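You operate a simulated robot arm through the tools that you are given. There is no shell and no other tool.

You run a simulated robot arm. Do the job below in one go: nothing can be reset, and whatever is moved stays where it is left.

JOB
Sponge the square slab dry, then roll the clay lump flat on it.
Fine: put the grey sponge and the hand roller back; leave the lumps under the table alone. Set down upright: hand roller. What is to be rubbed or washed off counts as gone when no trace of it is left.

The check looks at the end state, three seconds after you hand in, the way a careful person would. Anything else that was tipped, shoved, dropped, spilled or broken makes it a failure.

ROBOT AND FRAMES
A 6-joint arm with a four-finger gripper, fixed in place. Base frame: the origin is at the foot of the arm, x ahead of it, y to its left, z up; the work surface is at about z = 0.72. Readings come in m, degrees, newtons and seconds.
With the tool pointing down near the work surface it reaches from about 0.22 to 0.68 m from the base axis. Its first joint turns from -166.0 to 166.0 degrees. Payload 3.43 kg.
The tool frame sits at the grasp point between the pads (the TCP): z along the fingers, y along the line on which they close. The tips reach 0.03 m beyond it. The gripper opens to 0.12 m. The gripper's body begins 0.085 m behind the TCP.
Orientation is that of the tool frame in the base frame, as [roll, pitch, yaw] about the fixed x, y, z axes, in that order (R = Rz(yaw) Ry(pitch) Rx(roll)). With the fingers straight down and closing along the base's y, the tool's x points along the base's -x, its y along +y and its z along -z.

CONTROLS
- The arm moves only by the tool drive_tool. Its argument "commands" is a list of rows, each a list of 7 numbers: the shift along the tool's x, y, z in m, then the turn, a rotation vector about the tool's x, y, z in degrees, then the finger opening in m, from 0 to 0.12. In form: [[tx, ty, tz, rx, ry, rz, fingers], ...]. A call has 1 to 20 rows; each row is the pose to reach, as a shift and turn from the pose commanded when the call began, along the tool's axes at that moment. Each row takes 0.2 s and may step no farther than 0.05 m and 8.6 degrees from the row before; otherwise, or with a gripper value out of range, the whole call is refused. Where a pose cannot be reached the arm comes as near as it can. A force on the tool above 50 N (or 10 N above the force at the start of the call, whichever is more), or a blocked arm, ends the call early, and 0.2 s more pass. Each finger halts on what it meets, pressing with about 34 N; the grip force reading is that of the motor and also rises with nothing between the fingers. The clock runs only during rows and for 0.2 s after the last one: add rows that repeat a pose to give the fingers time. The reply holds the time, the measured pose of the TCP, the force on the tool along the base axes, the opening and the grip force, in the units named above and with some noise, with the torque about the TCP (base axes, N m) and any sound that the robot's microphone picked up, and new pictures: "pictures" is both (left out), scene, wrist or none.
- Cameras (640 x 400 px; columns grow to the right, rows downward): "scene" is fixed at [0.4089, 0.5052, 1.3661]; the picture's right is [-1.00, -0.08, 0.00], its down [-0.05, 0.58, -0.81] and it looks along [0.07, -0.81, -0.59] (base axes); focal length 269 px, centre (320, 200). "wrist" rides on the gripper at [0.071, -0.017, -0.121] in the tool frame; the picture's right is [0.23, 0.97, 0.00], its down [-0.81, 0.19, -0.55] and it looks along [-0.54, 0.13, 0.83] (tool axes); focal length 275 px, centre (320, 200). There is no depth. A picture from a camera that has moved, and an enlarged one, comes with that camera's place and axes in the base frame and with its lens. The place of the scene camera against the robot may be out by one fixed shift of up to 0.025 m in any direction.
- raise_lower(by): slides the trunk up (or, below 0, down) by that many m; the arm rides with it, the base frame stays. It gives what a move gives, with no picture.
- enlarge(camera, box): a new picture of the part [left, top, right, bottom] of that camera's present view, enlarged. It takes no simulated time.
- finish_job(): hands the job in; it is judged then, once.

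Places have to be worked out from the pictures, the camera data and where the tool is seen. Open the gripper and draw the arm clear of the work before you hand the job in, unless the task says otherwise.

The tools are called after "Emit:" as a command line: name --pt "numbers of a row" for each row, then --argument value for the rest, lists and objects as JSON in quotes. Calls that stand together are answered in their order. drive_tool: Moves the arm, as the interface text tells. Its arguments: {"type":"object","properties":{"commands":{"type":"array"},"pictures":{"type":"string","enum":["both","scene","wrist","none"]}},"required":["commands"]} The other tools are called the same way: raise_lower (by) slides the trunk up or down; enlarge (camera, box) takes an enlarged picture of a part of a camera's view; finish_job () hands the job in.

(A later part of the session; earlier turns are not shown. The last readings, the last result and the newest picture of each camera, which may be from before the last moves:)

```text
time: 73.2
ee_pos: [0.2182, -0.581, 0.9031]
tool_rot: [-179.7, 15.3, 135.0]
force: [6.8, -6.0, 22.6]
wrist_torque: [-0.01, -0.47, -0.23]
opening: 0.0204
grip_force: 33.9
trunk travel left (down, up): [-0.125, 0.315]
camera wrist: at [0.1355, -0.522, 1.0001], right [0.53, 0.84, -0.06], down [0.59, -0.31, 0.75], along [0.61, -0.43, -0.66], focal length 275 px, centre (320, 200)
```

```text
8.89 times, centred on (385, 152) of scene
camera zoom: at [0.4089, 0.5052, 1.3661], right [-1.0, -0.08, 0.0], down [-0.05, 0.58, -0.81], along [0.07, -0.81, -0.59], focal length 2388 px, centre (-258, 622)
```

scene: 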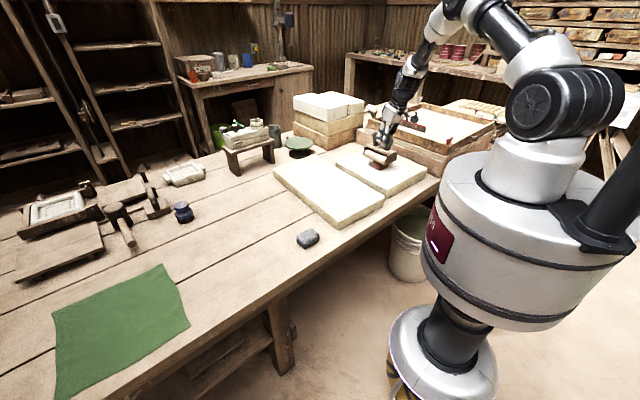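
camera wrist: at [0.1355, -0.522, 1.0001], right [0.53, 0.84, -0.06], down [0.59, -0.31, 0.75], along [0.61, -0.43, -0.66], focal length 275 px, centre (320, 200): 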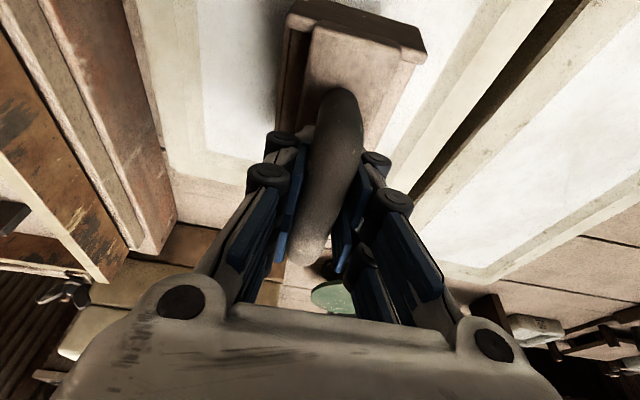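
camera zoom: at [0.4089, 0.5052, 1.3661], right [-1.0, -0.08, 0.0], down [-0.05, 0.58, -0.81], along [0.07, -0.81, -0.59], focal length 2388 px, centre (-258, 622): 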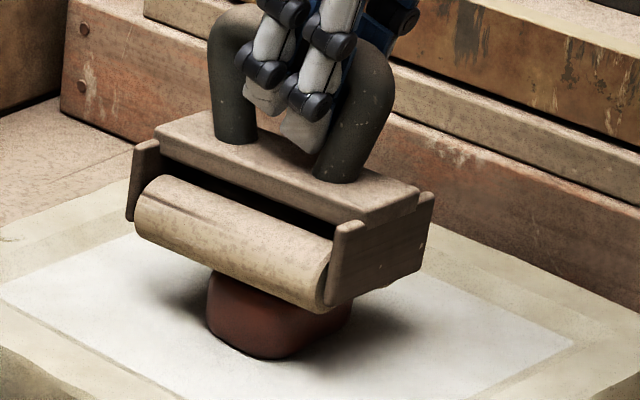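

About 26 N is now transmitted without sliding. I roll short strokes (±20 mm) at this pressure and look for flattening.

Emit:
drive_tool --pt "0 0.01 0 0 0 0 0" --pt "0 0.02 0 0 0 0 0" --pt "0 0.01 0 0 0 0 0" --pt "0 0 0 0 0 0 0" --pt "0 -0.01 0 0 0 0 0" --pt "0 -0.02 0 0 0 0 0" --pt "0 -0.01 0 0 0 0 0" --pt "0 0 0 0 0 0 0"

Emit:
enlarge --camera "scene" --box '[360, 130, 410, 175]'

```text
time: 75.0
ee_pos: [0.2181, -0.5773, 0.8992]
tool_rot: [180.0, 14.9, 135.1]
force: [1.4, -2.6, 5.5]
wrist_torque: [-0.24, 0.04, 0.06]
opening: 0.0188
grip_force: 34.5
trunk travel left (down, up): [-0.125, 0.315]
camera wrist: at [0.1351, -0.5203, 0.997], right [0.53, 0.85, -0.06], down [0.59, -0.32, 0.74], along [0.61, -0.43, -0.67], focal length 275 px, centre (320, 200)
```

scene: 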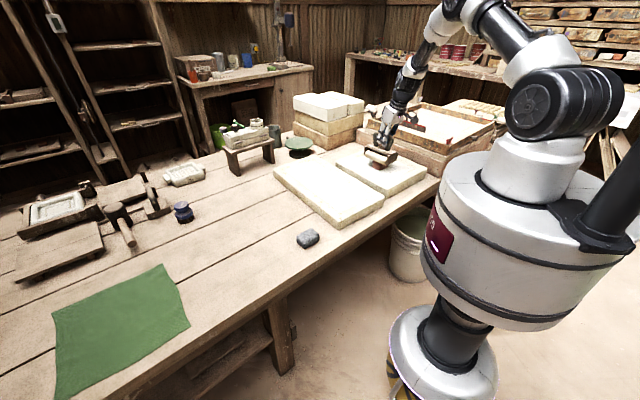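
wrist: 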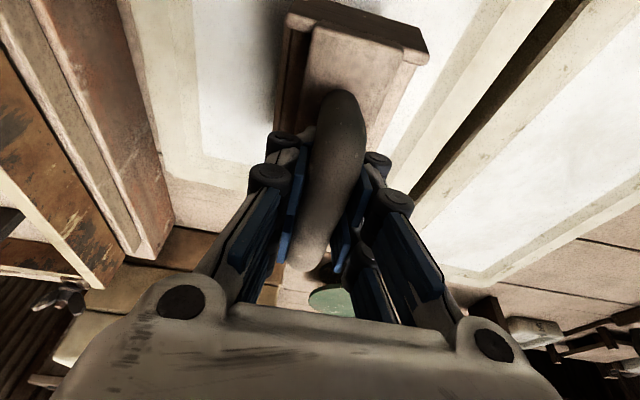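

```text
8.89 times, centred on (385, 152) of scene
camera zoom: at [0.4089, 0.5052, 1.3661], right [-1.0, -0.08, 0.0], down [-0.05, 0.58, -0.81], along [0.07, -0.81, -0.59], focal length 2388 px, centre (-258, 622)
```

zoom: 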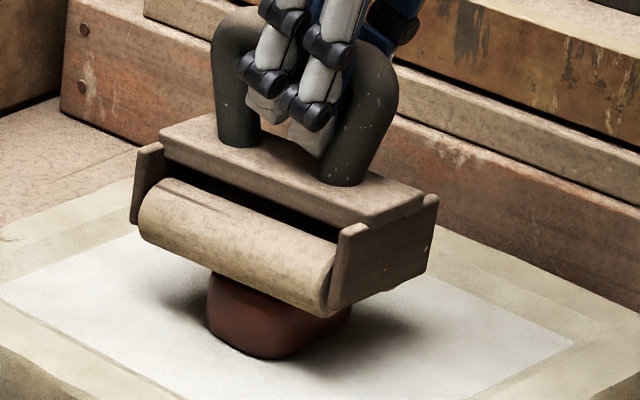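

The roller body came down by roughly 4 mm this time. I lift off briefly to check how the clay looks.

Emit:
drive_tool --pt "-0.0052 0 -0.0193 0 0 0 0" --pt "-0.0129 0 -0.0483 0 0 0 0" --pt "-0.0233 0 -0.0869 0 0 0 0"

Emit:
enlarge --camera "scene" --box '[350, 110, 425, 185]'

```text
time: 75.8
ee_pos: [0.2176, -0.5788, 0.9897]
tool_rot: [-180.0, 14.9, 134.9]
force: [0.6, 0.7, -3.5]
wrist_torque: [-0.02, -0.01, -0.01]
opening: 0.0186
grip_force: 34.2
trunk travel left (down, up): [-0.125, 0.315]
camera wrist: at [0.1347, -0.5217, 1.0878], right [0.53, 0.85, -0.06], down [0.59, -0.32, 0.74], along [0.61, -0.43, -0.67], focal length 275 px, centre (320, 200)
```

scene: 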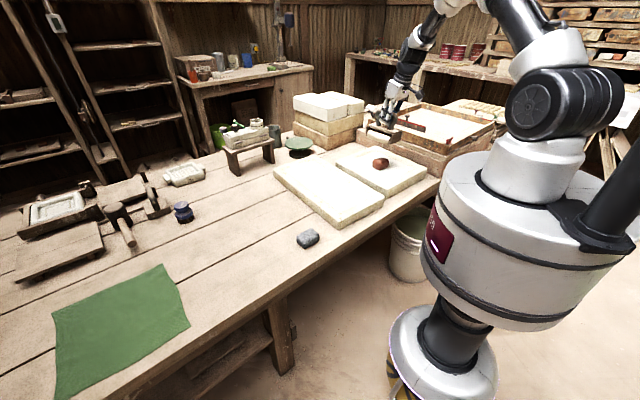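
wrist: 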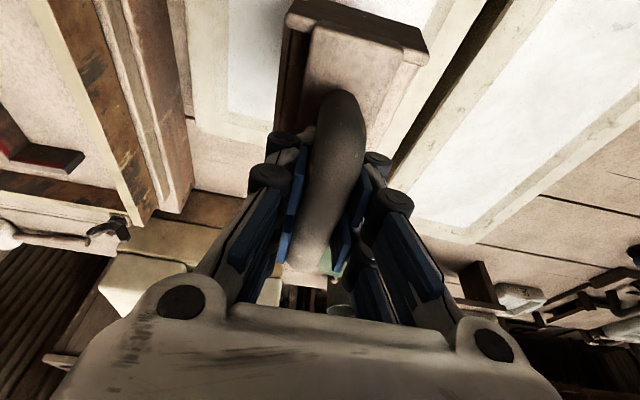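

```text
5.33 times, centred on (388, 148) of scene
camera zoom: at [0.4089, 0.5052, 1.3661], right [-1.0, -0.08, 0.0], down [-0.05, 0.58, -0.81], along [0.07, -0.81, -0.59], focal length 1433 px, centre (-40, 480)
```

zoom: 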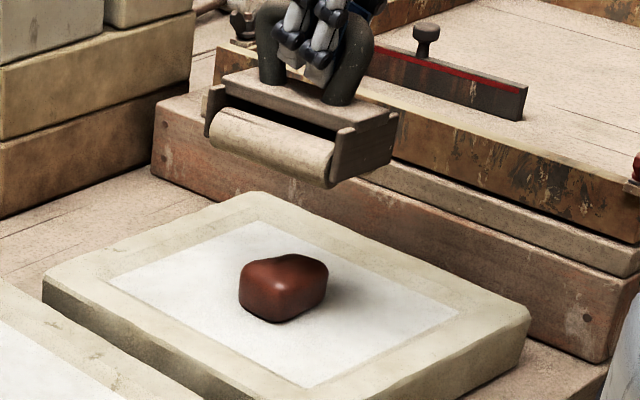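

Emit:
enlarge --camera "scene" --box '[365, 145, 405, 180]'

```text
11.43 times, centred on (385, 162) of scene
camera zoom: at [0.4089, 0.5052, 1.3661], right [-1.0, -0.08, 0.0], down [-0.05, 0.58, -0.81], along [0.07, -0.81, -0.59], focal length 3070 px, centre (-423, 629)
```

zoom: 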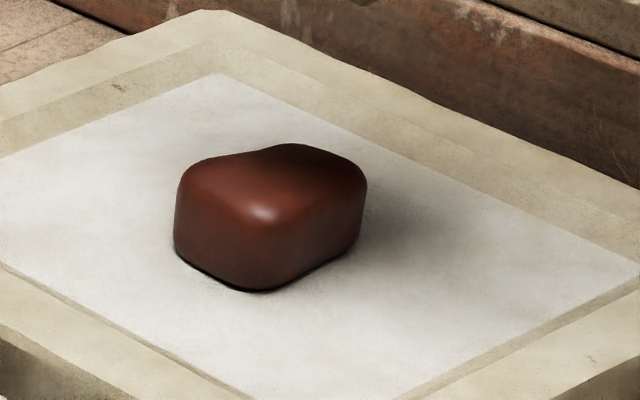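

The lump is still ~38 mm tall, so light rolling isn't enough. I'll press down again; the handle will slide until the fingertips bear on the roller's top plate, after which the full force goes into the clay.

Emit:
drive_tool --pt "0.0104 0 0.0386 0 0 0 0" --pt "0.0181 0 0.0676 0 0 0 0" --pt "0.0214 0 0.0797 0 0 0 0" --pt "0.0227 0 0.0845 0 0 0 0" --pictures "none"

Emit:
drive_tool --pt "0.0005 0 0.0019 0 0 0 0" --pt "0.001 0 0.0039 0 0 0 0" --pictures "none"

Emit:
drive_tool --pt "0.0005 0 0.0019 0 0 0 0" --pt "0.001 0 0.0039 0 0 0 0" --pictures "none"

```text
time: 76.8
ee_pos: [0.2179, -0.5792, 0.9015]
tool_rot: [179.9, 15.0, 135.0]
force: [-0.1, -0.1, -2.7]
wrist_torque: [-0.02, 0.05, -0.02]
opening: 0.0187
grip_force: 34.4
trunk travel left (down, up): [-0.125, 0.315]
```

```text
time: 77.4
ee_pos: [0.2165, -0.5797, 0.8995]
tool_rot: [180.0, 15.1, 135.0]
force: [-0.6, 1.4, 1.8]
wrist_torque: [0.27, 0.0, -0.02]
opening: 0.0189
grip_force: 33.9
trunk travel left (down, up): [-0.125, 0.315]
```

```text
time: 78.0
ee_pos: [0.2177, -0.5819, 0.8972]
tool_rot: [-179.8, 15.4, 135.0]
force: [0.5, -1.0, 21.9]
wrist_torque: [0.27, 0.22, 0.05]
opening: 0.0191
grip_force: 33.8
trunk travel left (down, up): [-0.125, 0.315]
```

Emit:
drive_tool --pt "0.0005 0 0.0019 0 0 0 0" --pictures "none"

Emit:
drive_tool --pt "0.0005 0 0.0019 0 0 0 0" --pictures "none"

Emit:
drive_tool --pt "0.0005 0 0.0019 0 0 0 0" --pictures "scene"

Emit:
enlarge --camera "scene" --box '[360, 130, 410, 175]'

```text
time: 78.4
ee_pos: [0.2191, -0.5796, 0.8961]
tool_rot: [-179.6, 15.4, 135.0]
force: [5.5, -6.5, 27.4]
wrist_torque: [-0.06, -0.2, -0.06]
opening: 0.0186
grip_force: 33.7
trunk travel left (down, up): [-0.125, 0.315]
```

```text
time: 78.8
ee_pos: [0.2191, -0.5811, 0.8948]
tool_rot: [-179.7, 15.5, 135.2]
force: [5.4, -6.1, 34.8]
wrist_torque: [0.03, -0.25, -0.1]
opening: 0.0188
grip_force: 34.2
trunk travel left (down, up): [-0.125, 0.315]
```

```text
time: 79.2
ee_pos: [0.2181, -0.5813, 0.8946]
tool_rot: [-179.6, 15.6, 135.1]
force: [7.3, -6.3, 37.4]
wrist_torque: [0.08, -0.24, 0.02]
opening: 0.0186
grip_force: 34.3
trunk travel left (down, up): [-0.125, 0.315]
```

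scene: 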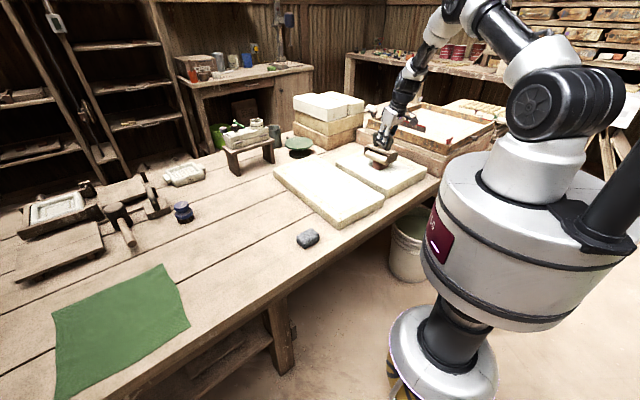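

```text
8.89 times, centred on (385, 152) of scene
camera zoom: at [0.4089, 0.5052, 1.3661], right [-1.0, -0.08, 0.0], down [-0.05, 0.58, -0.81], along [0.07, -0.81, -0.59], focal length 2388 px, centre (-258, 622)
```

zoom: 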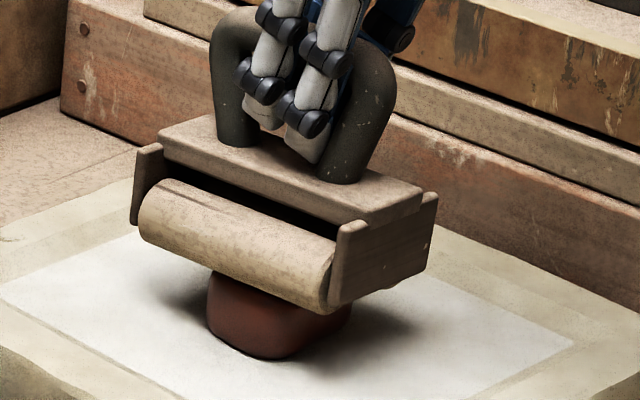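

Now about 40 N presses the clay. Rolling back and forth with this pressure.

Emit:
drive_tool --pt "0 0.01 0 0 0 0 0" --pt "0 0.02 0 0 0 0 0" --pt "0 0.03 0 0 0 0 0" --pt "0 0.02 0 0 0 0 0" --pt "0 0.01 0 0 0 0 0" --pt "0 0 0 0 0 0 0" --pt "0 -0.01 0 0 0 0 0" --pt "0 -0.02 0 0 0 0 0" --pt "0 -0.03 0 0 0 0 0" --pt "0 -0.02 0 0 0 0 0" --pt "0 -0.01 0 0 0 0 0" --pt "0 0 0 0 0 0 0"

Emit:
enlarge --camera "scene" --box '[360, 130, 410, 175]'

```text
time: 81.8
ee_pos: [0.2153, -0.5749, 0.8878]
tool_rot: [180.0, 14.9, 135.2]
force: [-4.3, 4.7, 20.1]
wrist_torque: [-0.51, 0.18, -0.11]
opening: 0.0186
grip_force: 34.4
trunk travel left (down, up): [-0.125, 0.315]
camera wrist: at [0.134, -0.5185, 0.9863], right [0.53, 0.85, -0.06], down [0.59, -0.32, 0.74], along [0.61, -0.43, -0.67], focal length 275 px, centre (320, 200)
```

scene: 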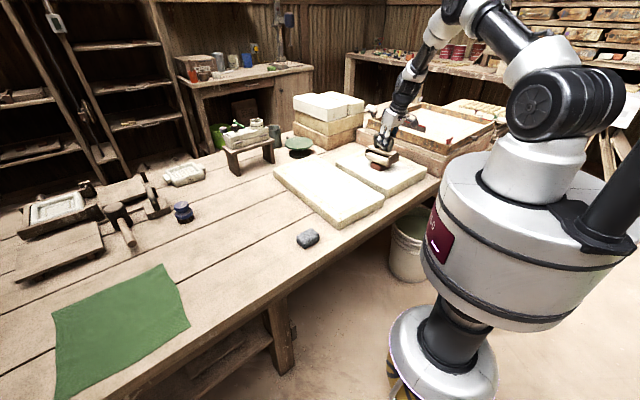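
wrist: 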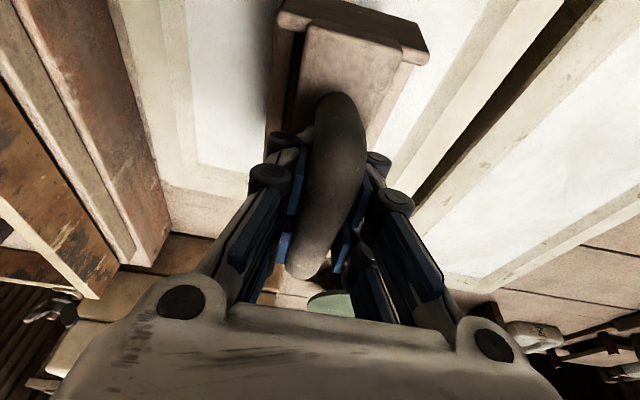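

```text
8.89 times, centred on (385, 152) of scene
camera zoom: at [0.4089, 0.5052, 1.3661], right [-1.0, -0.08, 0.0], down [-0.05, 0.58, -0.81], along [0.07, -0.81, -0.59], focal length 2388 px, centre (-258, 622)
```

zoom: 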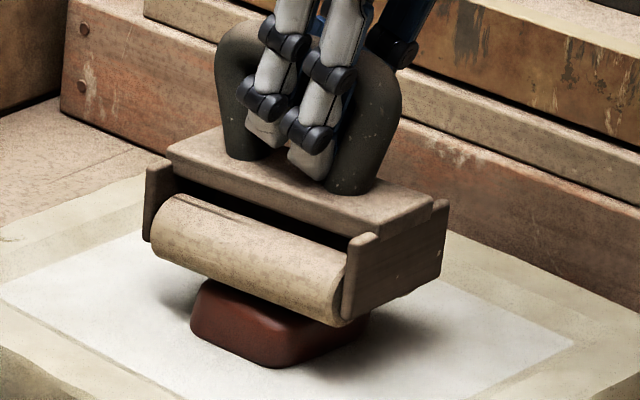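

The clay has visibly spread and become lower. I lower further and continue with slightly longer strokes.

Emit:
drive_tool --pt "0.0005 0 0.0019 0 0 0 0" --pt "0.0008 0 0.0029 0 0 0 0" --pt "0.0008 0.012 0.0029 0 0 0 0" --pt "0.0008 0.024 0.0029 0 0 0 0" --pt "0.0008 0.036 0.0029 0 0 0 0" --pt "0.0008 0.024 0.0029 0 0 0 0" --pt "0.0008 0.012 0.0029 0 0 0 0" --pt "0.0008 0 0.0029 0 0 0 0" --pt "0.0008 -0.012 0.0029 0 0 0 0" --pt "0.0008 -0.024 0.0029 0 0 0 0" --pt "0.0008 -0.036 0.0029 0 0 0 0" --pt "0.0008 -0.024 0.0029 0 0 0 0" --pt "0.0008 -0.012 0.0029 0 0 0 0" --pt "0.0008 0 0.0029 0 0 0 0"

Emit:
enlarge --camera "scene" --box '[360, 130, 410, 175]'

```text
time: 84.8
ee_pos: [0.2179, -0.5783, 0.8867]
tool_rot: [-179.9, 15.3, 135.2]
force: [-2.3, 3.9, 30.5]
wrist_torque: [-0.39, -0.8, 0.02]
opening: 0.0187
grip_force: 33.6
trunk travel left (down, up): [-0.125, 0.315]
camera wrist: at [0.1352, -0.5196, 0.9852], right [0.53, 0.85, -0.06], down [0.59, -0.31, 0.75], along [0.61, -0.43, -0.66], focal length 275 px, centre (320, 200)
```

scene: 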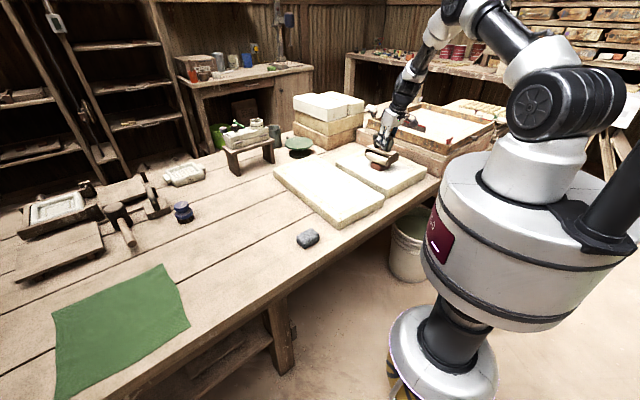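
wrist: 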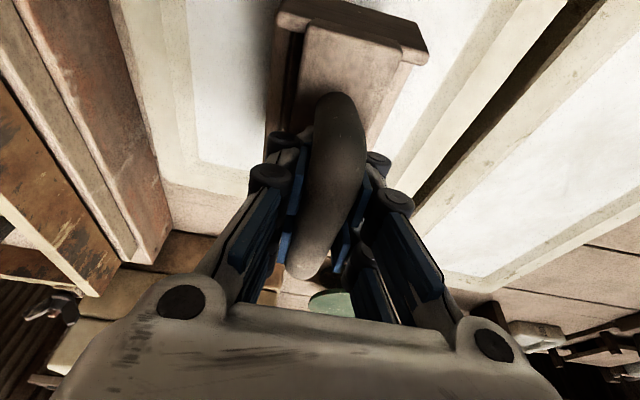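

```text
8.89 times, centred on (385, 152) of scene
camera zoom: at [0.4089, 0.5052, 1.3661], right [-1.0, -0.08, 0.0], down [-0.05, 0.58, -0.81], along [0.07, -0.81, -0.59], focal length 2388 px, centre (-258, 622)
```

zoom: 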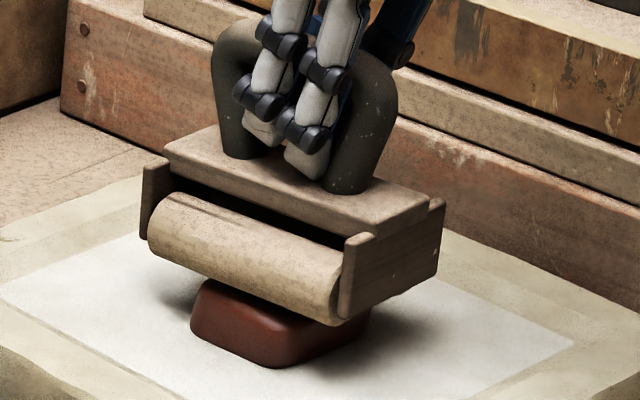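

The lump is unchanged from before this pass; the contact force is ~34 N. I press about 1.5 mm more and roll again.

Emit:
drive_tool --pt "0.0004 0 0.0014 0 0 0 0" --pt "0.0004 0.01 0.0014 0 0 0 0" --pt "0.0004 0.02 0.0014 0 0 0 0" --pt "0.0004 0.03 0.0014 0 0 0 0" --pt "0.0004 0.02 0.0014 0 0 0 0" --pt "0.0004 0.01 0.0014 0 0 0 0" --pt "0.0004 0 0.0014 0 0 0 0" --pt "0.0004 -0.01 0.0014 0 0 0 0" --pt "0.0004 -0.02 0.0014 0 0 0 0" --pt "0.0004 -0.03 0.0014 0 0 0 0" --pt "0.0004 -0.02 0.0014 0 0 0 0" --pt "0.0004 -0.01 0.0014 0 0 0 0" --pt "0.0004 0 0.0014 0 0 0 0"

Emit:
enlarge --camera "scene" --box '[360, 130, 410, 175]'

```text
time: 87.6
ee_pos: [0.2172, -0.5791, 0.8837]
tool_rot: [-180.0, 15.0, 134.9]
force: [0.5, 0.2, -4.8]
wrist_torque: [-0.03, 0.0, 0.0]
opening: 0.0186
grip_force: 33.6
trunk travel left (down, up): [-0.125, 0.315]
camera wrist: at [0.1351, -0.521, 0.9819], right [0.53, 0.85, -0.06], down [0.59, -0.32, 0.74], along [0.61, -0.43, -0.67], focal length 275 px, centre (320, 200)
```

scene: 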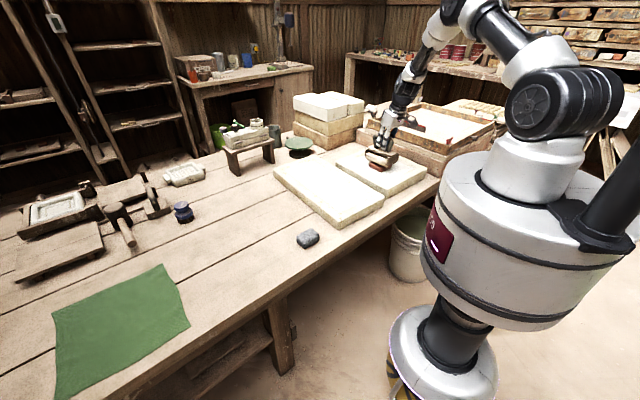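
wrist: 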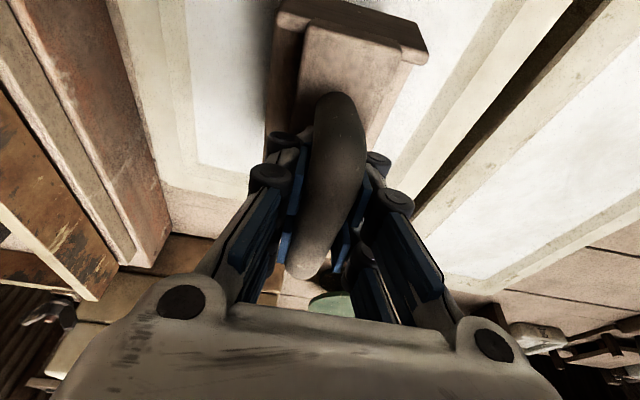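

```text
8.89 times, centred on (385, 152) of scene
camera zoom: at [0.4089, 0.5052, 1.3661], right [-1.0, -0.08, 0.0], down [-0.05, 0.58, -0.81], along [0.07, -0.81, -0.59], focal length 2388 px, centre (-258, 622)
```

zoom: 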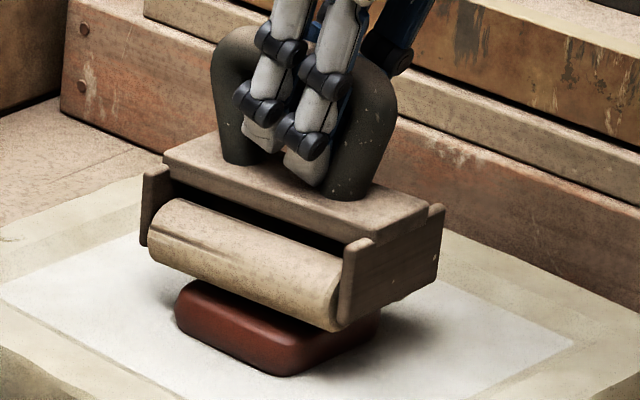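

Another clear step flatter; the roller now hangs free above it. I lower to contact again.

Emit:
drive_tool --pt "0.0005 0 0.0019 0 0 0 0" --pt "0.001 0 0.0039 0 0 0 0" --pt "0.0016 0 0.0058 0 0 0 0" --pictures "none"

Emit:
drive_tool --pt "0.0005 0 0.0019 0 0 0 0" --pictures "none"

```text
time: 88.4
ee_pos: [0.2173, -0.5808, 0.8813]
tool_rot: [-179.7, 15.3, 134.9]
force: [-3.9, 3.5, 19.3]
wrist_torque: [0.15, -0.63, 0.15]
opening: 0.0185
grip_force: 34.6
trunk travel left (down, up): [-0.125, 0.315]
```

```text
time: 88.8
ee_pos: [0.2166, -0.5788, 0.8804]
tool_rot: [-179.7, 15.5, 135.0]
force: [-6.0, 4.9, 37.3]
wrist_torque: [-0.12, -1.02, 0.08]
opening: 0.0186
grip_force: 34.7
trunk travel left (down, up): [-0.125, 0.315]
```

Contact with ~40 N. Rolling ±36 mm at this height, twice.

Emit:
drive_tool --pt "0 0.012 0 0 0 0 0" --pt "0 0.024 0 0 0 0 0" --pt "0 0.036 0 0 0 0 0" --pt "0 0.024 0 0 0 0 0" --pt "0 0.012 0 0 0 0 0" --pt "0 0 0 0 0 0 0" --pt "0 -0.012 0 0 0 0 0" --pt "0 -0.024 0 0 0 0 0" --pt "0 -0.036 0 0 0 0 0" --pt "0 -0.024 0 0 0 0 0" --pt "0 -0.012 0 0 0 0 0" --pt "0 0 0 0 0 0 0"

Emit:
enlarge --camera "scene" --box '[360, 130, 410, 175]'

```text
time: 91.4
ee_pos: [0.2181, -0.5794, 0.8805]
tool_rot: [-179.7, 15.4, 135.3]
force: [-2.8, 2.8, 39.4]
wrist_torque: [-0.56, -1.23, 0.02]
opening: 0.0184
grip_force: 33.7
trunk travel left (down, up): [-0.125, 0.315]
camera wrist: at [0.135, -0.5205, 0.978], right [0.53, 0.85, -0.07], down [0.59, -0.31, 0.75], along [0.61, -0.43, -0.66], focal length 275 px, centre (320, 200)
```

scene: 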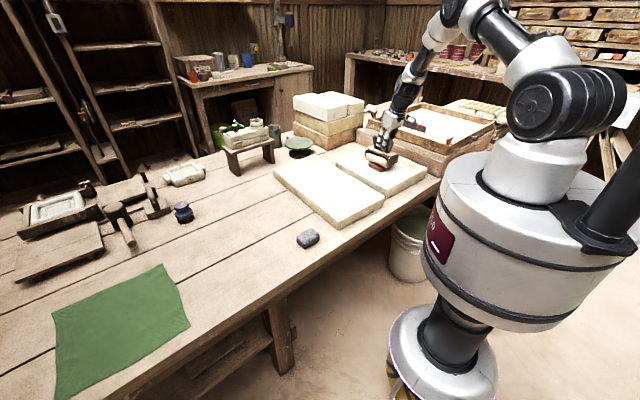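
wrist: 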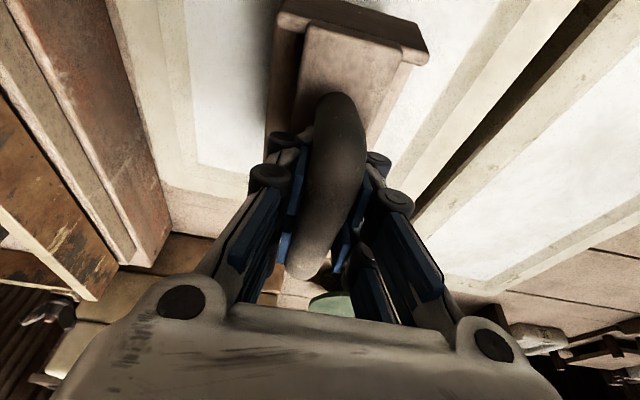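

```text
8.89 times, centred on (385, 152) of scene
camera zoom: at [0.4089, 0.5052, 1.3661], right [-1.0, -0.08, 0.0], down [-0.05, 0.58, -0.81], along [0.07, -0.81, -0.59], focal length 2388 px, centre (-258, 622)
```

zoom: 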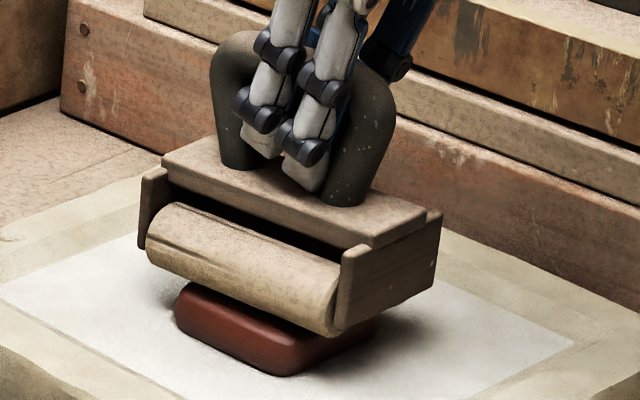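

Same stage so far; force is still ~39 N. I repeat the strokes.

Emit:
drive_tool --pt "0 0.012 0 0 0 0 0" --pt "0 0.024 0 0 0 0 0" --pt "0 0.036 0 0 0 0 0" --pt "0 0.024 0 0 0 0 0" --pt "0 0.012 0 0 0 0 0" --pt "0 0 0 0 0 0 0" --pt "0 -0.012 0 0 0 0 0" --pt "0 -0.024 0 0 0 0 0" --pt "0 -0.036 0 0 0 0 0" --pt "0 -0.024 0 0 0 0 0" --pt "0 -0.012 0 0 0 0 0" --pt "0 0 0 0 0 0 0" --pictures "scene"

Emit:
enlarge --camera "scene" --box '[360, 130, 410, 175]'

```text
time: 94.0
ee_pos: [0.2192, -0.5785, 0.877]
tool_rot: [-179.9, 15.0, 135.1]
force: [0.6, 0.0, 8.9]
wrist_torque: [-0.24, -0.5, 0.07]
opening: 0.0185
grip_force: 33.9
trunk travel left (down, up): [-0.125, 0.315]
```

scene: 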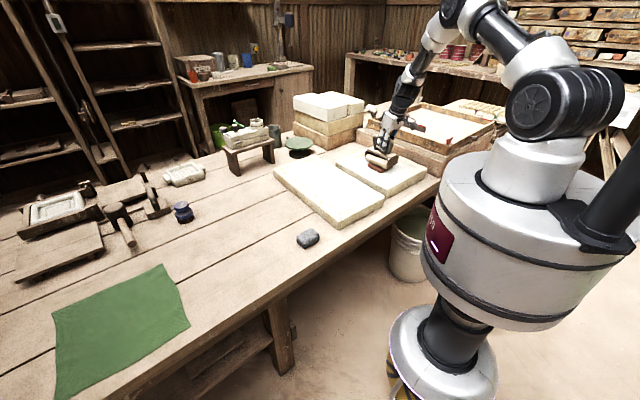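

```text
8.89 times, centred on (385, 152) of scene
camera zoom: at [0.4089, 0.5052, 1.3661], right [-1.0, -0.08, 0.0], down [-0.05, 0.58, -0.81], along [0.07, -0.81, -0.59], focal length 2388 px, centre (-258, 622)
```

zoom: 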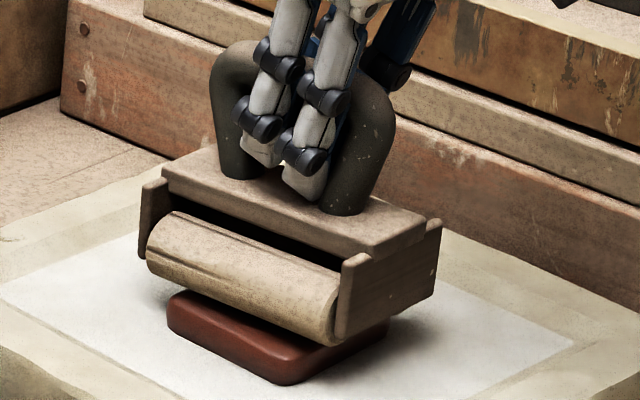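

Another step flatter. Lower ~2.5 mm and roll two longer double strokes (one call).

Emit:
drive_tool --pt "0.0006 0 0.0024 0 0 0 0" --pt "0.0006 0.014 0.0024 0 0 0 0" --pt "0.0006 0.028 0.0024 0 0 0 0" --pt "0.0006 0.042 0.0024 0 0 0 0" --pt "0.0006 0.028 0.0024 0 0 0 0" --pt "0.0006 0.014 0.0024 0 0 0 0" --pt "0.0006 0 0.0024 0 0 0 0" --pt "0.0006 -0.014 0.0024 0 0 0 0" --pt "0.0006 -0.028 0.0024 0 0 0 0" --pt "0.0006 -0.042 0.0024 0 0 0 0" --pt "0.0006 -0.028 0.0024 0 0 0 0" --pt "0.0006 -0.014 0.0024 0 0 0 0" --pt "0.0006 0 0.0024 0 0 0 0" --pt "0.0006 0.014 0.0024 0 0 0 0" --pt "0.0006 0.028 0.0024 0 0 0 0" --pt "0.0006 0.014 0.0024 0 0 0 0" --pt "0.0006 0 0.0024 0 0 0 0" --pictures "scene"

Emit:
enlarge --camera "scene" --box '[360, 130, 410, 175]'

```text
time: 97.6
ee_pos: [0.2168, -0.5793, 0.8728]
tool_rot: [-180.0, 15.0, 135.1]
force: [-0.5, -0.4, 0.5]
wrist_torque: [-0.07, -0.23, -0.01]
opening: 0.0186
grip_force: 33.9
trunk travel left (down, up): [-0.125, 0.315]
```

scene: 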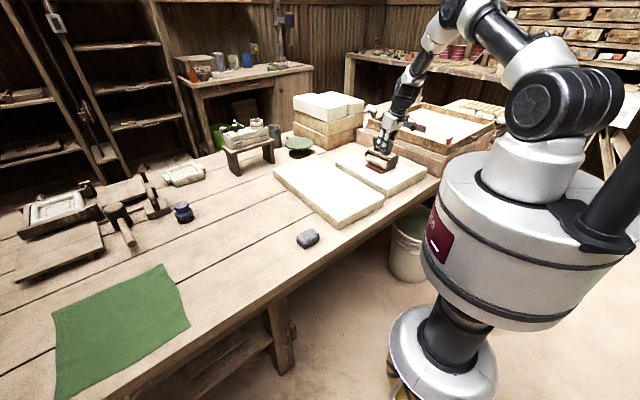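

```text
8.89 times, centred on (385, 152) of scene
camera zoom: at [0.4089, 0.5052, 1.3661], right [-1.0, -0.08, 0.0], down [-0.05, 0.58, -0.81], along [0.07, -0.81, -0.59], focal length 2388 px, centre (-258, 622)
```

zoom: 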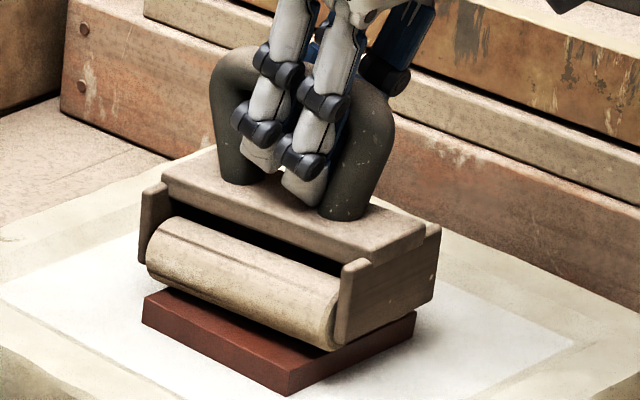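

The clay has turned into a flat, even slab. I lift off for a good look.

Emit:
drive_tool --pt "-0.0052 0 -0.0193 0 0 0 0" --pt "-0.0129 0 -0.0483 0 0 0 0" --pt "-0.0233 0 -0.0869 0 0 0 0" --pt "-0.0233 0.03 -0.0869 0 0 0 0" --pt "-0.0233 0.07 -0.0869 0 0 0 0" --pt "-0.0233 0.11 -0.0869 0 0 0 0" --pt "-0.0233 0.15 -0.0869 0 0 0 0"

Emit:
enlarge --camera "scene" --box '[350, 130, 425, 185]'

```text
time: 99.2
ee_pos: [0.324, -0.4742, 0.9647]
tool_rot: [179.9, 15.0, 134.9]
force: [-0.1, -0.3, -2.9]
wrist_torque: [0.01, 0.02, 0.01]
opening: 0.0188
grip_force: 33.9
trunk travel left (down, up): [-0.125, 0.315]
camera wrist: at [0.2415, -0.4151, 1.0616], right [0.53, 0.85, -0.06], down [0.59, -0.32, 0.74], along [0.61, -0.43, -0.67], focal length 275 px, centre (320, 200)
```

scene: 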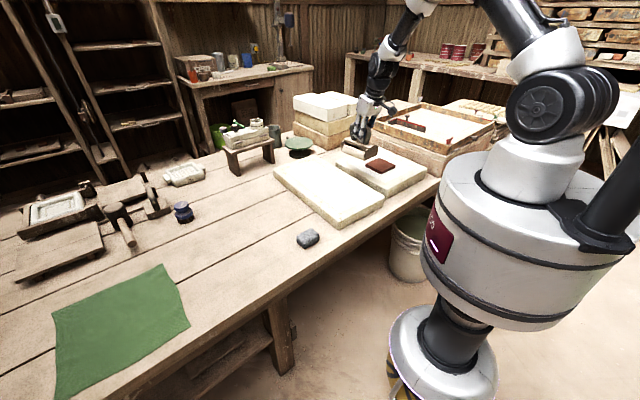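
wrist: 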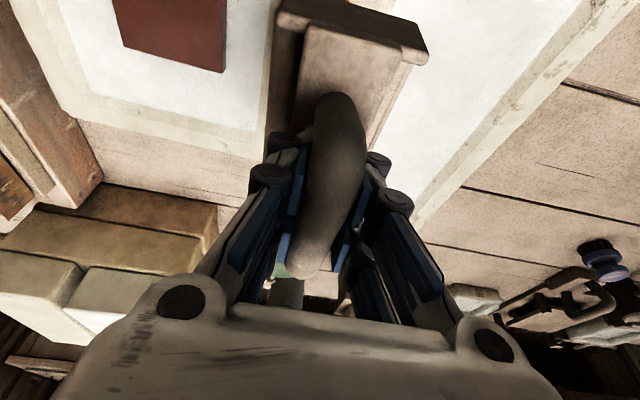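

```text
7.27 times, centred on (388, 158) of scene
camera zoom: at [0.4089, 0.5052, 1.3661], right [-1.0, -0.08, 0.0], down [-0.05, 0.58, -0.81], along [0.07, -0.81, -0.59], focal length 1954 px, centre (-171, 509)
```

zoom: 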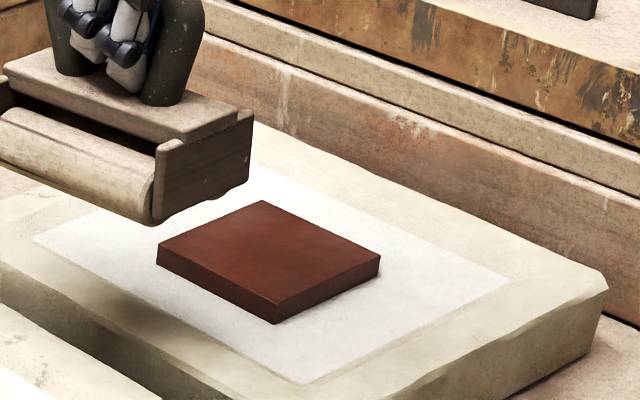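

The clay is now an even flat tile about 15 mm thick. To make sure it is fully rolled, I go back for further strokes and see if it still changes.

Emit:
drive_tool --pt "0 -0.04 0 0 0 0 0" --pt "0 -0.08 0 0 0 0 0" --pt "0 -0.12 0 0 0 0 0" --pt "0 -0.15 0 0 0 0 0" --pt "0.0104 -0.15 0.0386 0 0 0 0" --pt "0.0181 -0.15 0.0676 0 0 0 0" --pt "0.0227 -0.15 0.0845 0 0 0 0" --pt "0.0233 -0.15 0.0869 0 0 0 0" --pictures "none"

Emit:
drive_tool --pt "0.0005 0 0.0019 0 0 0 0" --pictures "none"

Emit:
drive_tool --pt "0.0004 0 0.0014 0 0 0 0" --pictures "none"

```text
time: 101.0
ee_pos: [0.2171, -0.5789, 0.8731]
tool_rot: [-179.8, 15.0, 135.0]
force: [-1.4, 0.9, 2.9]
wrist_torque: [0.01, -0.14, 0.04]
opening: 0.0183
grip_force: 33.3
trunk travel left (down, up): [-0.125, 0.315]
```

```text
time: 101.4
ee_pos: [0.2175, -0.5797, 0.8745]
tool_rot: [-179.9, 15.2, 135.0]
force: [-3.5, 2.5, 13.2]
wrist_torque: [-0.01, -0.47, 0.05]
opening: 0.0186
grip_force: 34.2
trunk travel left (down, up): [-0.125, 0.315]
```

```text
time: 101.8
ee_pos: [0.2172, -0.5793, 0.8731]
tool_rot: [-179.9, 15.3, 135.1]
force: [-3.6, 4.3, 24.5]
wrist_torque: [-0.26, -0.87, 0.04]
opening: 0.0183
grip_force: 34.3
trunk travel left (down, up): [-0.125, 0.315]
```

About 28 N down. Rolling ±45 mm, full double stroke, with a touch more pressure.

Emit:
drive_tool --pt "0.0002 0 0.001 0 0 0 0" --pt "0.0002 0.015 0.001 0 0 0 0" --pt "0.0002 0.03 0.001 0 0 0 0" --pt "0.0002 0.045 0.001 0 0 0 0" --pt "0.0002 0.03 0.001 0 0 0 0" --pt "0.0002 0.015 0.001 0 0 0 0" --pt "0.0002 0 0.001 0 0 0 0" --pt "0.0002 -0.015 0.001 0 0 0 0" --pt "0.0002 -0.03 0.001 0 0 0 0" --pt "0.0002 -0.045 0.001 0 0 0 0" --pt "0.0002 -0.03 0.001 0 0 0 0" --pt "0.0002 -0.015 0.001 0 0 0 0" --pt "0.0002 0 0.001 0 0 0 0" --pt "0.0002 0.015 0.001 0 0 0 0" --pt "0.0002 0.03 0.001 0 0 0 0" --pt "0.0002 0.015 0.001 0 0 0 0" --pt "0.0002 0 0.001 0 0 0 0" --pictures "scene"

Emit:
enlarge --camera "scene" --box '[360, 130, 410, 175]'

```text
time: 105.4
ee_pos: [0.2178, -0.5791, 0.8736]
tool_rot: [-179.9, 15.3, 135.1]
force: [-3.2, 2.2, 32.8]
wrist_torque: [-0.81, -1.21, 0.06]
opening: 0.0189
grip_force: 34.4
trunk travel left (down, up): [-0.125, 0.315]
```

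scene: 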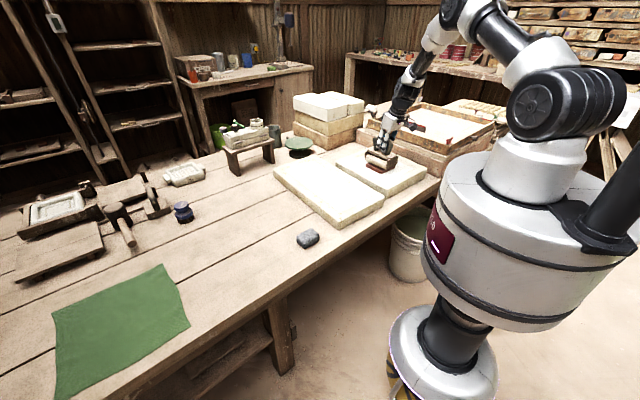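

```text
8.89 times, centred on (385, 152) of scene
camera zoom: at [0.4089, 0.5052, 1.3661], right [-1.0, -0.08, 0.0], down [-0.05, 0.58, -0.81], along [0.07, -0.81, -0.59], focal length 2388 px, centre (-258, 622)
```

zoom: 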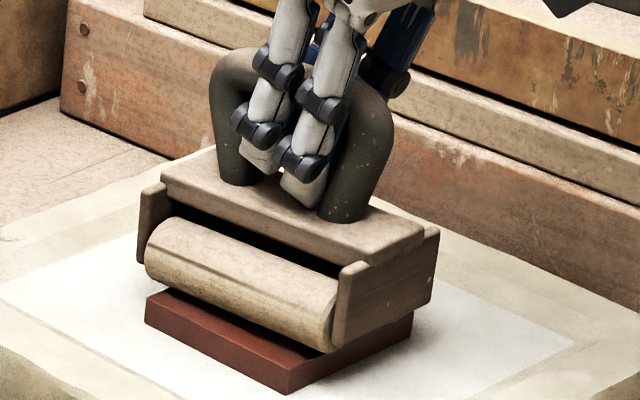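

No change in the tile and force stays ~36 N. One more set of strokes to confirm it is in its final flat state.

Emit:
drive_tool --pt "0 0.015 0 0 0 0 0" --pt "0 0.03 0 0 0 0 0" --pt "0 0.045 0 0 0 0 0" --pt "0 0.03 0 0 0 0 0" --pt "0 0.015 0 0 0 0 0" --pt "0 0 0 0 0 0 0" --pt "0 -0.015 0 0 0 0 0" --pt "0 -0.03 0 0 0 0 0" --pt "0 -0.045 0 0 0 0 0" --pt "0 -0.03 0 0 0 0 0" --pt "0 -0.015 0 0 0 0 0" --pt "0 0 0 0 0 0 0" --pt "0 0.015 0 0 0 0 0" --pt "0 0.03 0 0 0 0 0" --pt "0 0.015 0 0 0 0 0" --pt "0 0 0 0 0 0 0" --pictures "none"

Emit:
drive_tool --pt "-0.0052 0 -0.0193 0 0 0 0" --pt "-0.0129 0 -0.0483 0 0 0 0" --pt "-0.0233 0 -0.0869 0 0 0 0" --pt "-0.0285 0.0 -0.1062 0 0 0 0" --pt "-0.0285 0.045 -0.1062 0 0 0 0" --pt "-0.0285 0.09 -0.1062 0 0 0 0" --pt "-0.0285 0.135 -0.1062 0 0 0 0" --pt "-0.0285 0.18 -0.1062 0 0 0 0"

Emit:
enlarge --camera "scene" --box '[350, 130, 425, 185]'

Emit:
enlarge --camera "wrist" --box '[220, 0, 440, 290]'

```text
time: 108.8
ee_pos: [0.2186, -0.5785, 0.8741]
tool_rot: [-179.8, 15.3, 135.1]
force: [3.0, -2.1, 28.9]
wrist_torque: [-1.11, -1.4, 0.04]
opening: 0.0185
grip_force: 34.3
trunk travel left (down, up): [-0.125, 0.315]
```

```text
time: 110.6
ee_pos: [0.3469, -0.4529, 0.9795]
tool_rot: [-179.9, 15.0, 135.0]
force: [0.8, 0.5, -4.0]
wrist_torque: [-0.01, 0.03, 0.01]
opening: 0.0185
grip_force: 34.1
trunk travel left (down, up): [-0.125, 0.315]
camera wrist: at [0.2635, -0.3947, 1.0773], right [0.53, 0.85, -0.06], down [0.59, -0.32, 0.74], along [0.61, -0.43, -0.67], focal length 275 px, centre (320, 200)
```

scene: 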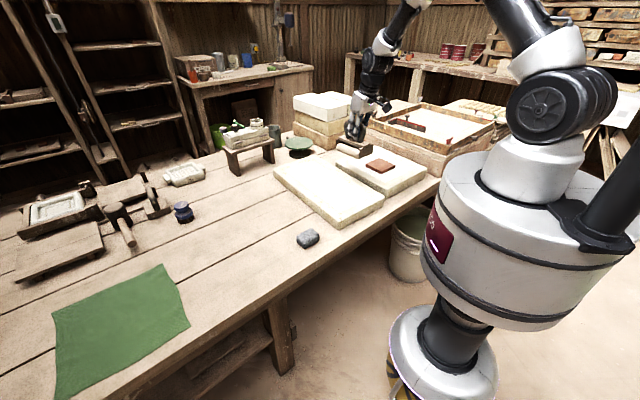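
wrist: 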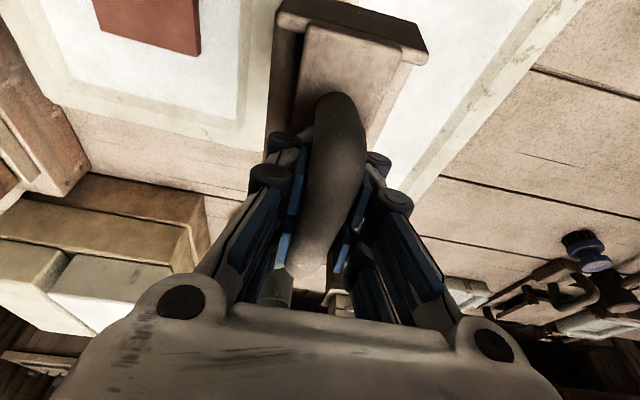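

```text
7.27 times, centred on (388, 158) of scene
camera zoom: at [0.4089, 0.5052, 1.3661], right [-1.0, -0.08, 0.0], down [-0.05, 0.58, -0.81], along [0.07, -0.81, -0.59], focal length 1954 px, centre (-171, 509)
```

zoom: 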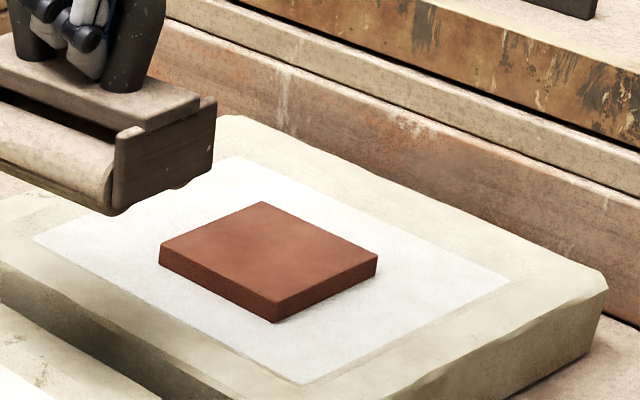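

```text
1.38 times, centred on (330, 145) of wrist
camera zoom: at [0.2635, -0.3947, 1.0773], right [0.53, 0.85, -0.06], down [0.59, -0.32, 0.74], along [0.61, -0.43, -0.67], focal length 380 px, centre (306, 276)
```

zoom: 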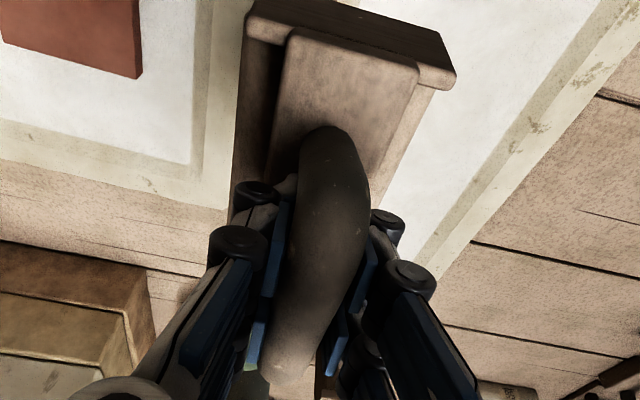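

The tile no longer changes under repeated rolling, so the clay is fully flat. Now I carry the roller back above its original place; it sits ~20 mm higher in the grip now, so I'll find set-down by contact.

Emit:
drive_tool --pt "-0.0135 0.0414 0.0036 0 0 0 0" --pt "-0.027 0.0827 0.0073 0 0 0 0" --pt "-0.0405 0.1241 0.0109 0 0 0 0" --pt "-0.054 0.1654 0.0145 0 0 0 0" --pt "-0.0675 0.2068 0.0181 0 0 0 0" --pt "-0.081 0.2482 0.0218 0 0 0 0" --pt "-0.0945 0.2895 0.0254 0 0 0 0" --pt "-0.108 0.3309 0.029 0 0 0 0" --pt "-0.0976 0.3309 0.0676 0 0 0 0" --pt "-0.0873 0.3309 0.1063 0 0 0 0" --pt "-0.0873 0.3309 0.1063 0 0 0 0"

Emit:
enlarge --camera "scene" --box '[225, 120, 315, 225]'

Emit:
enlarge --camera "scene" --box '[350, 130, 425, 185]'

```text
time: 113.0
ee_pos: [0.6583, -0.2974, 0.8978]
tool_rot: [180.0, 15.0, 135.0]
force: [-0.7, -0.3, -4.1]
wrist_torque: [-0.01, 0.01, -0.01]
opening: 0.0186
grip_force: 34.9
trunk travel left (down, up): [-0.125, 0.315]
camera wrist: at [0.5753, -0.2396, 0.9963], right [0.53, 0.85, -0.06], down [0.59, -0.32, 0.74], along [0.61, -0.43, -0.67], focal length 275 px, centre (320, 200)
```

scene: 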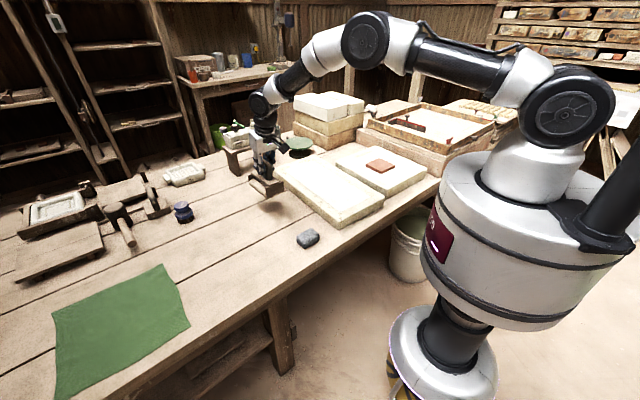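
wrist: 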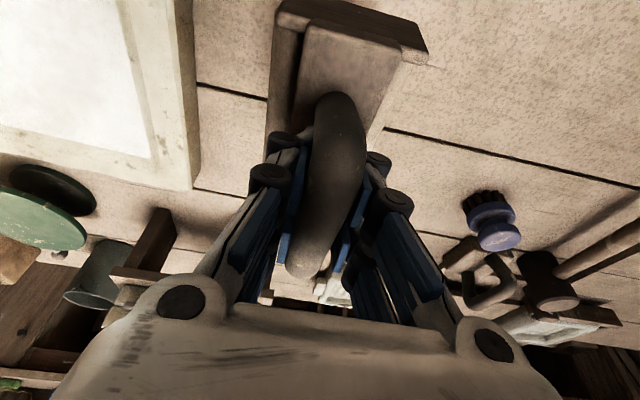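

```text
3.81 times, centred on (270, 172) of scene
camera zoom: at [0.4089, 0.5052, 1.3661], right [-1.0, -0.08, 0.0], down [-0.05, 0.58, -0.81], along [0.07, -0.81, -0.59], focal length 1023 px, centre (510, 305)
```

zoom: 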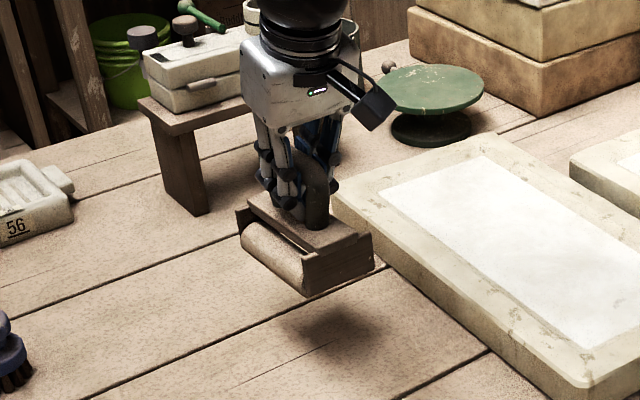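

```text
7.27 times, centred on (388, 158) of scene
camera zoom: at [0.4089, 0.5052, 1.3661], right [-1.0, -0.08, 0.0], down [-0.05, 0.58, -0.81], along [0.07, -0.81, -0.59], focal length 1954 px, centre (-171, 509)
```

zoom: 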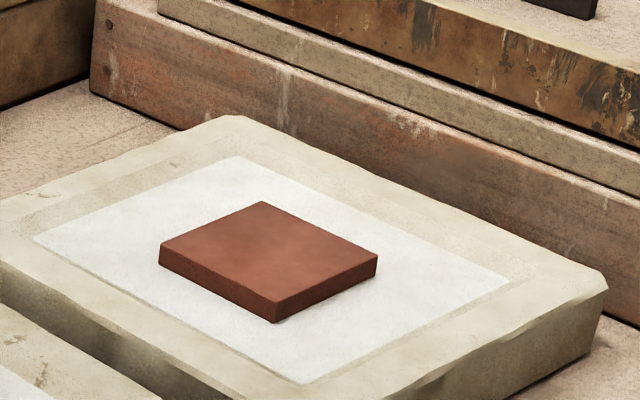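

Roller level, above its old spot; clay tile unchanged. Lowering toward z≈0.815.

Emit:
drive_tool --pt "0.0078 0 0.029 0 0 0 0" --pt "0.0155 0 0.058 0 0 0 0" --pt "0.0194 0 0.0725 0 0 0 0" --pt "0.0215 0 0.0802 0 0 0 0"

Emit:
enlarge --camera "scene" --box '[225, 120, 315, 225]'

```text
time: 114.0
ee_pos: [0.6575, -0.2979, 0.8148]
tool_rot: [-179.9, 15.0, 135.0]
force: [-0.6, -0.5, -3.8]
wrist_torque: [0.01, 0.04, 0.01]
opening: 0.0184
grip_force: 34.2
trunk travel left (down, up): [-0.125, 0.315]
camera wrist: at [0.5757, -0.2399, 0.9133], right [0.53, 0.85, -0.06], down [0.59, -0.32, 0.74], along [0.61, -0.43, -0.67], focal length 275 px, centre (320, 200)
```

scene: 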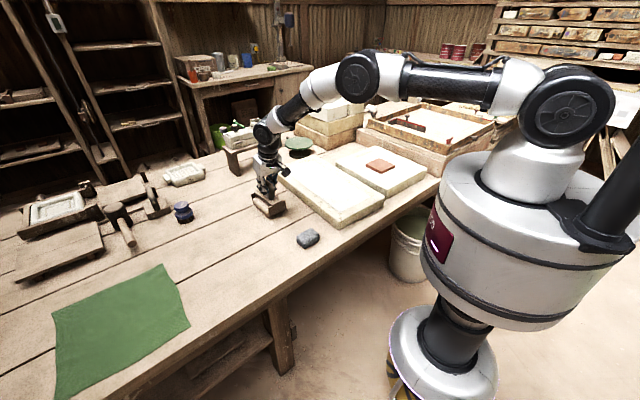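
wrist: 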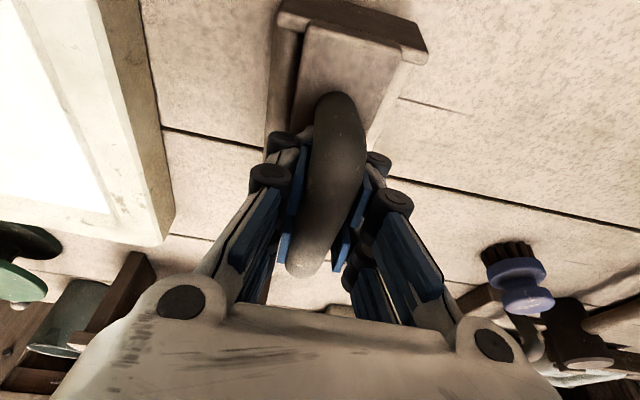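

```text
3.81 times, centred on (270, 172) of scene
camera zoom: at [0.4089, 0.5052, 1.3661], right [-1.0, -0.08, 0.0], down [-0.05, 0.58, -0.81], along [0.07, -0.81, -0.59], focal length 1023 px, centre (510, 305)
```

zoom: 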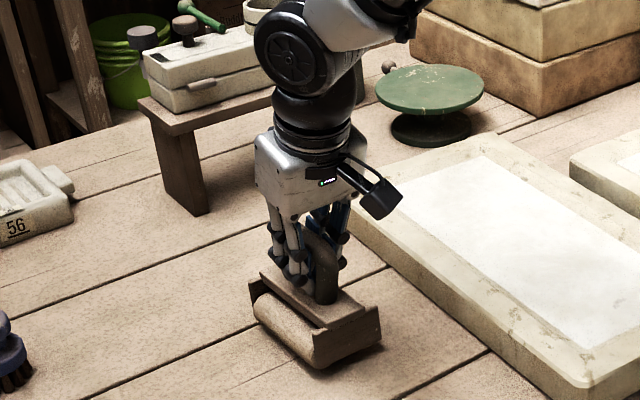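

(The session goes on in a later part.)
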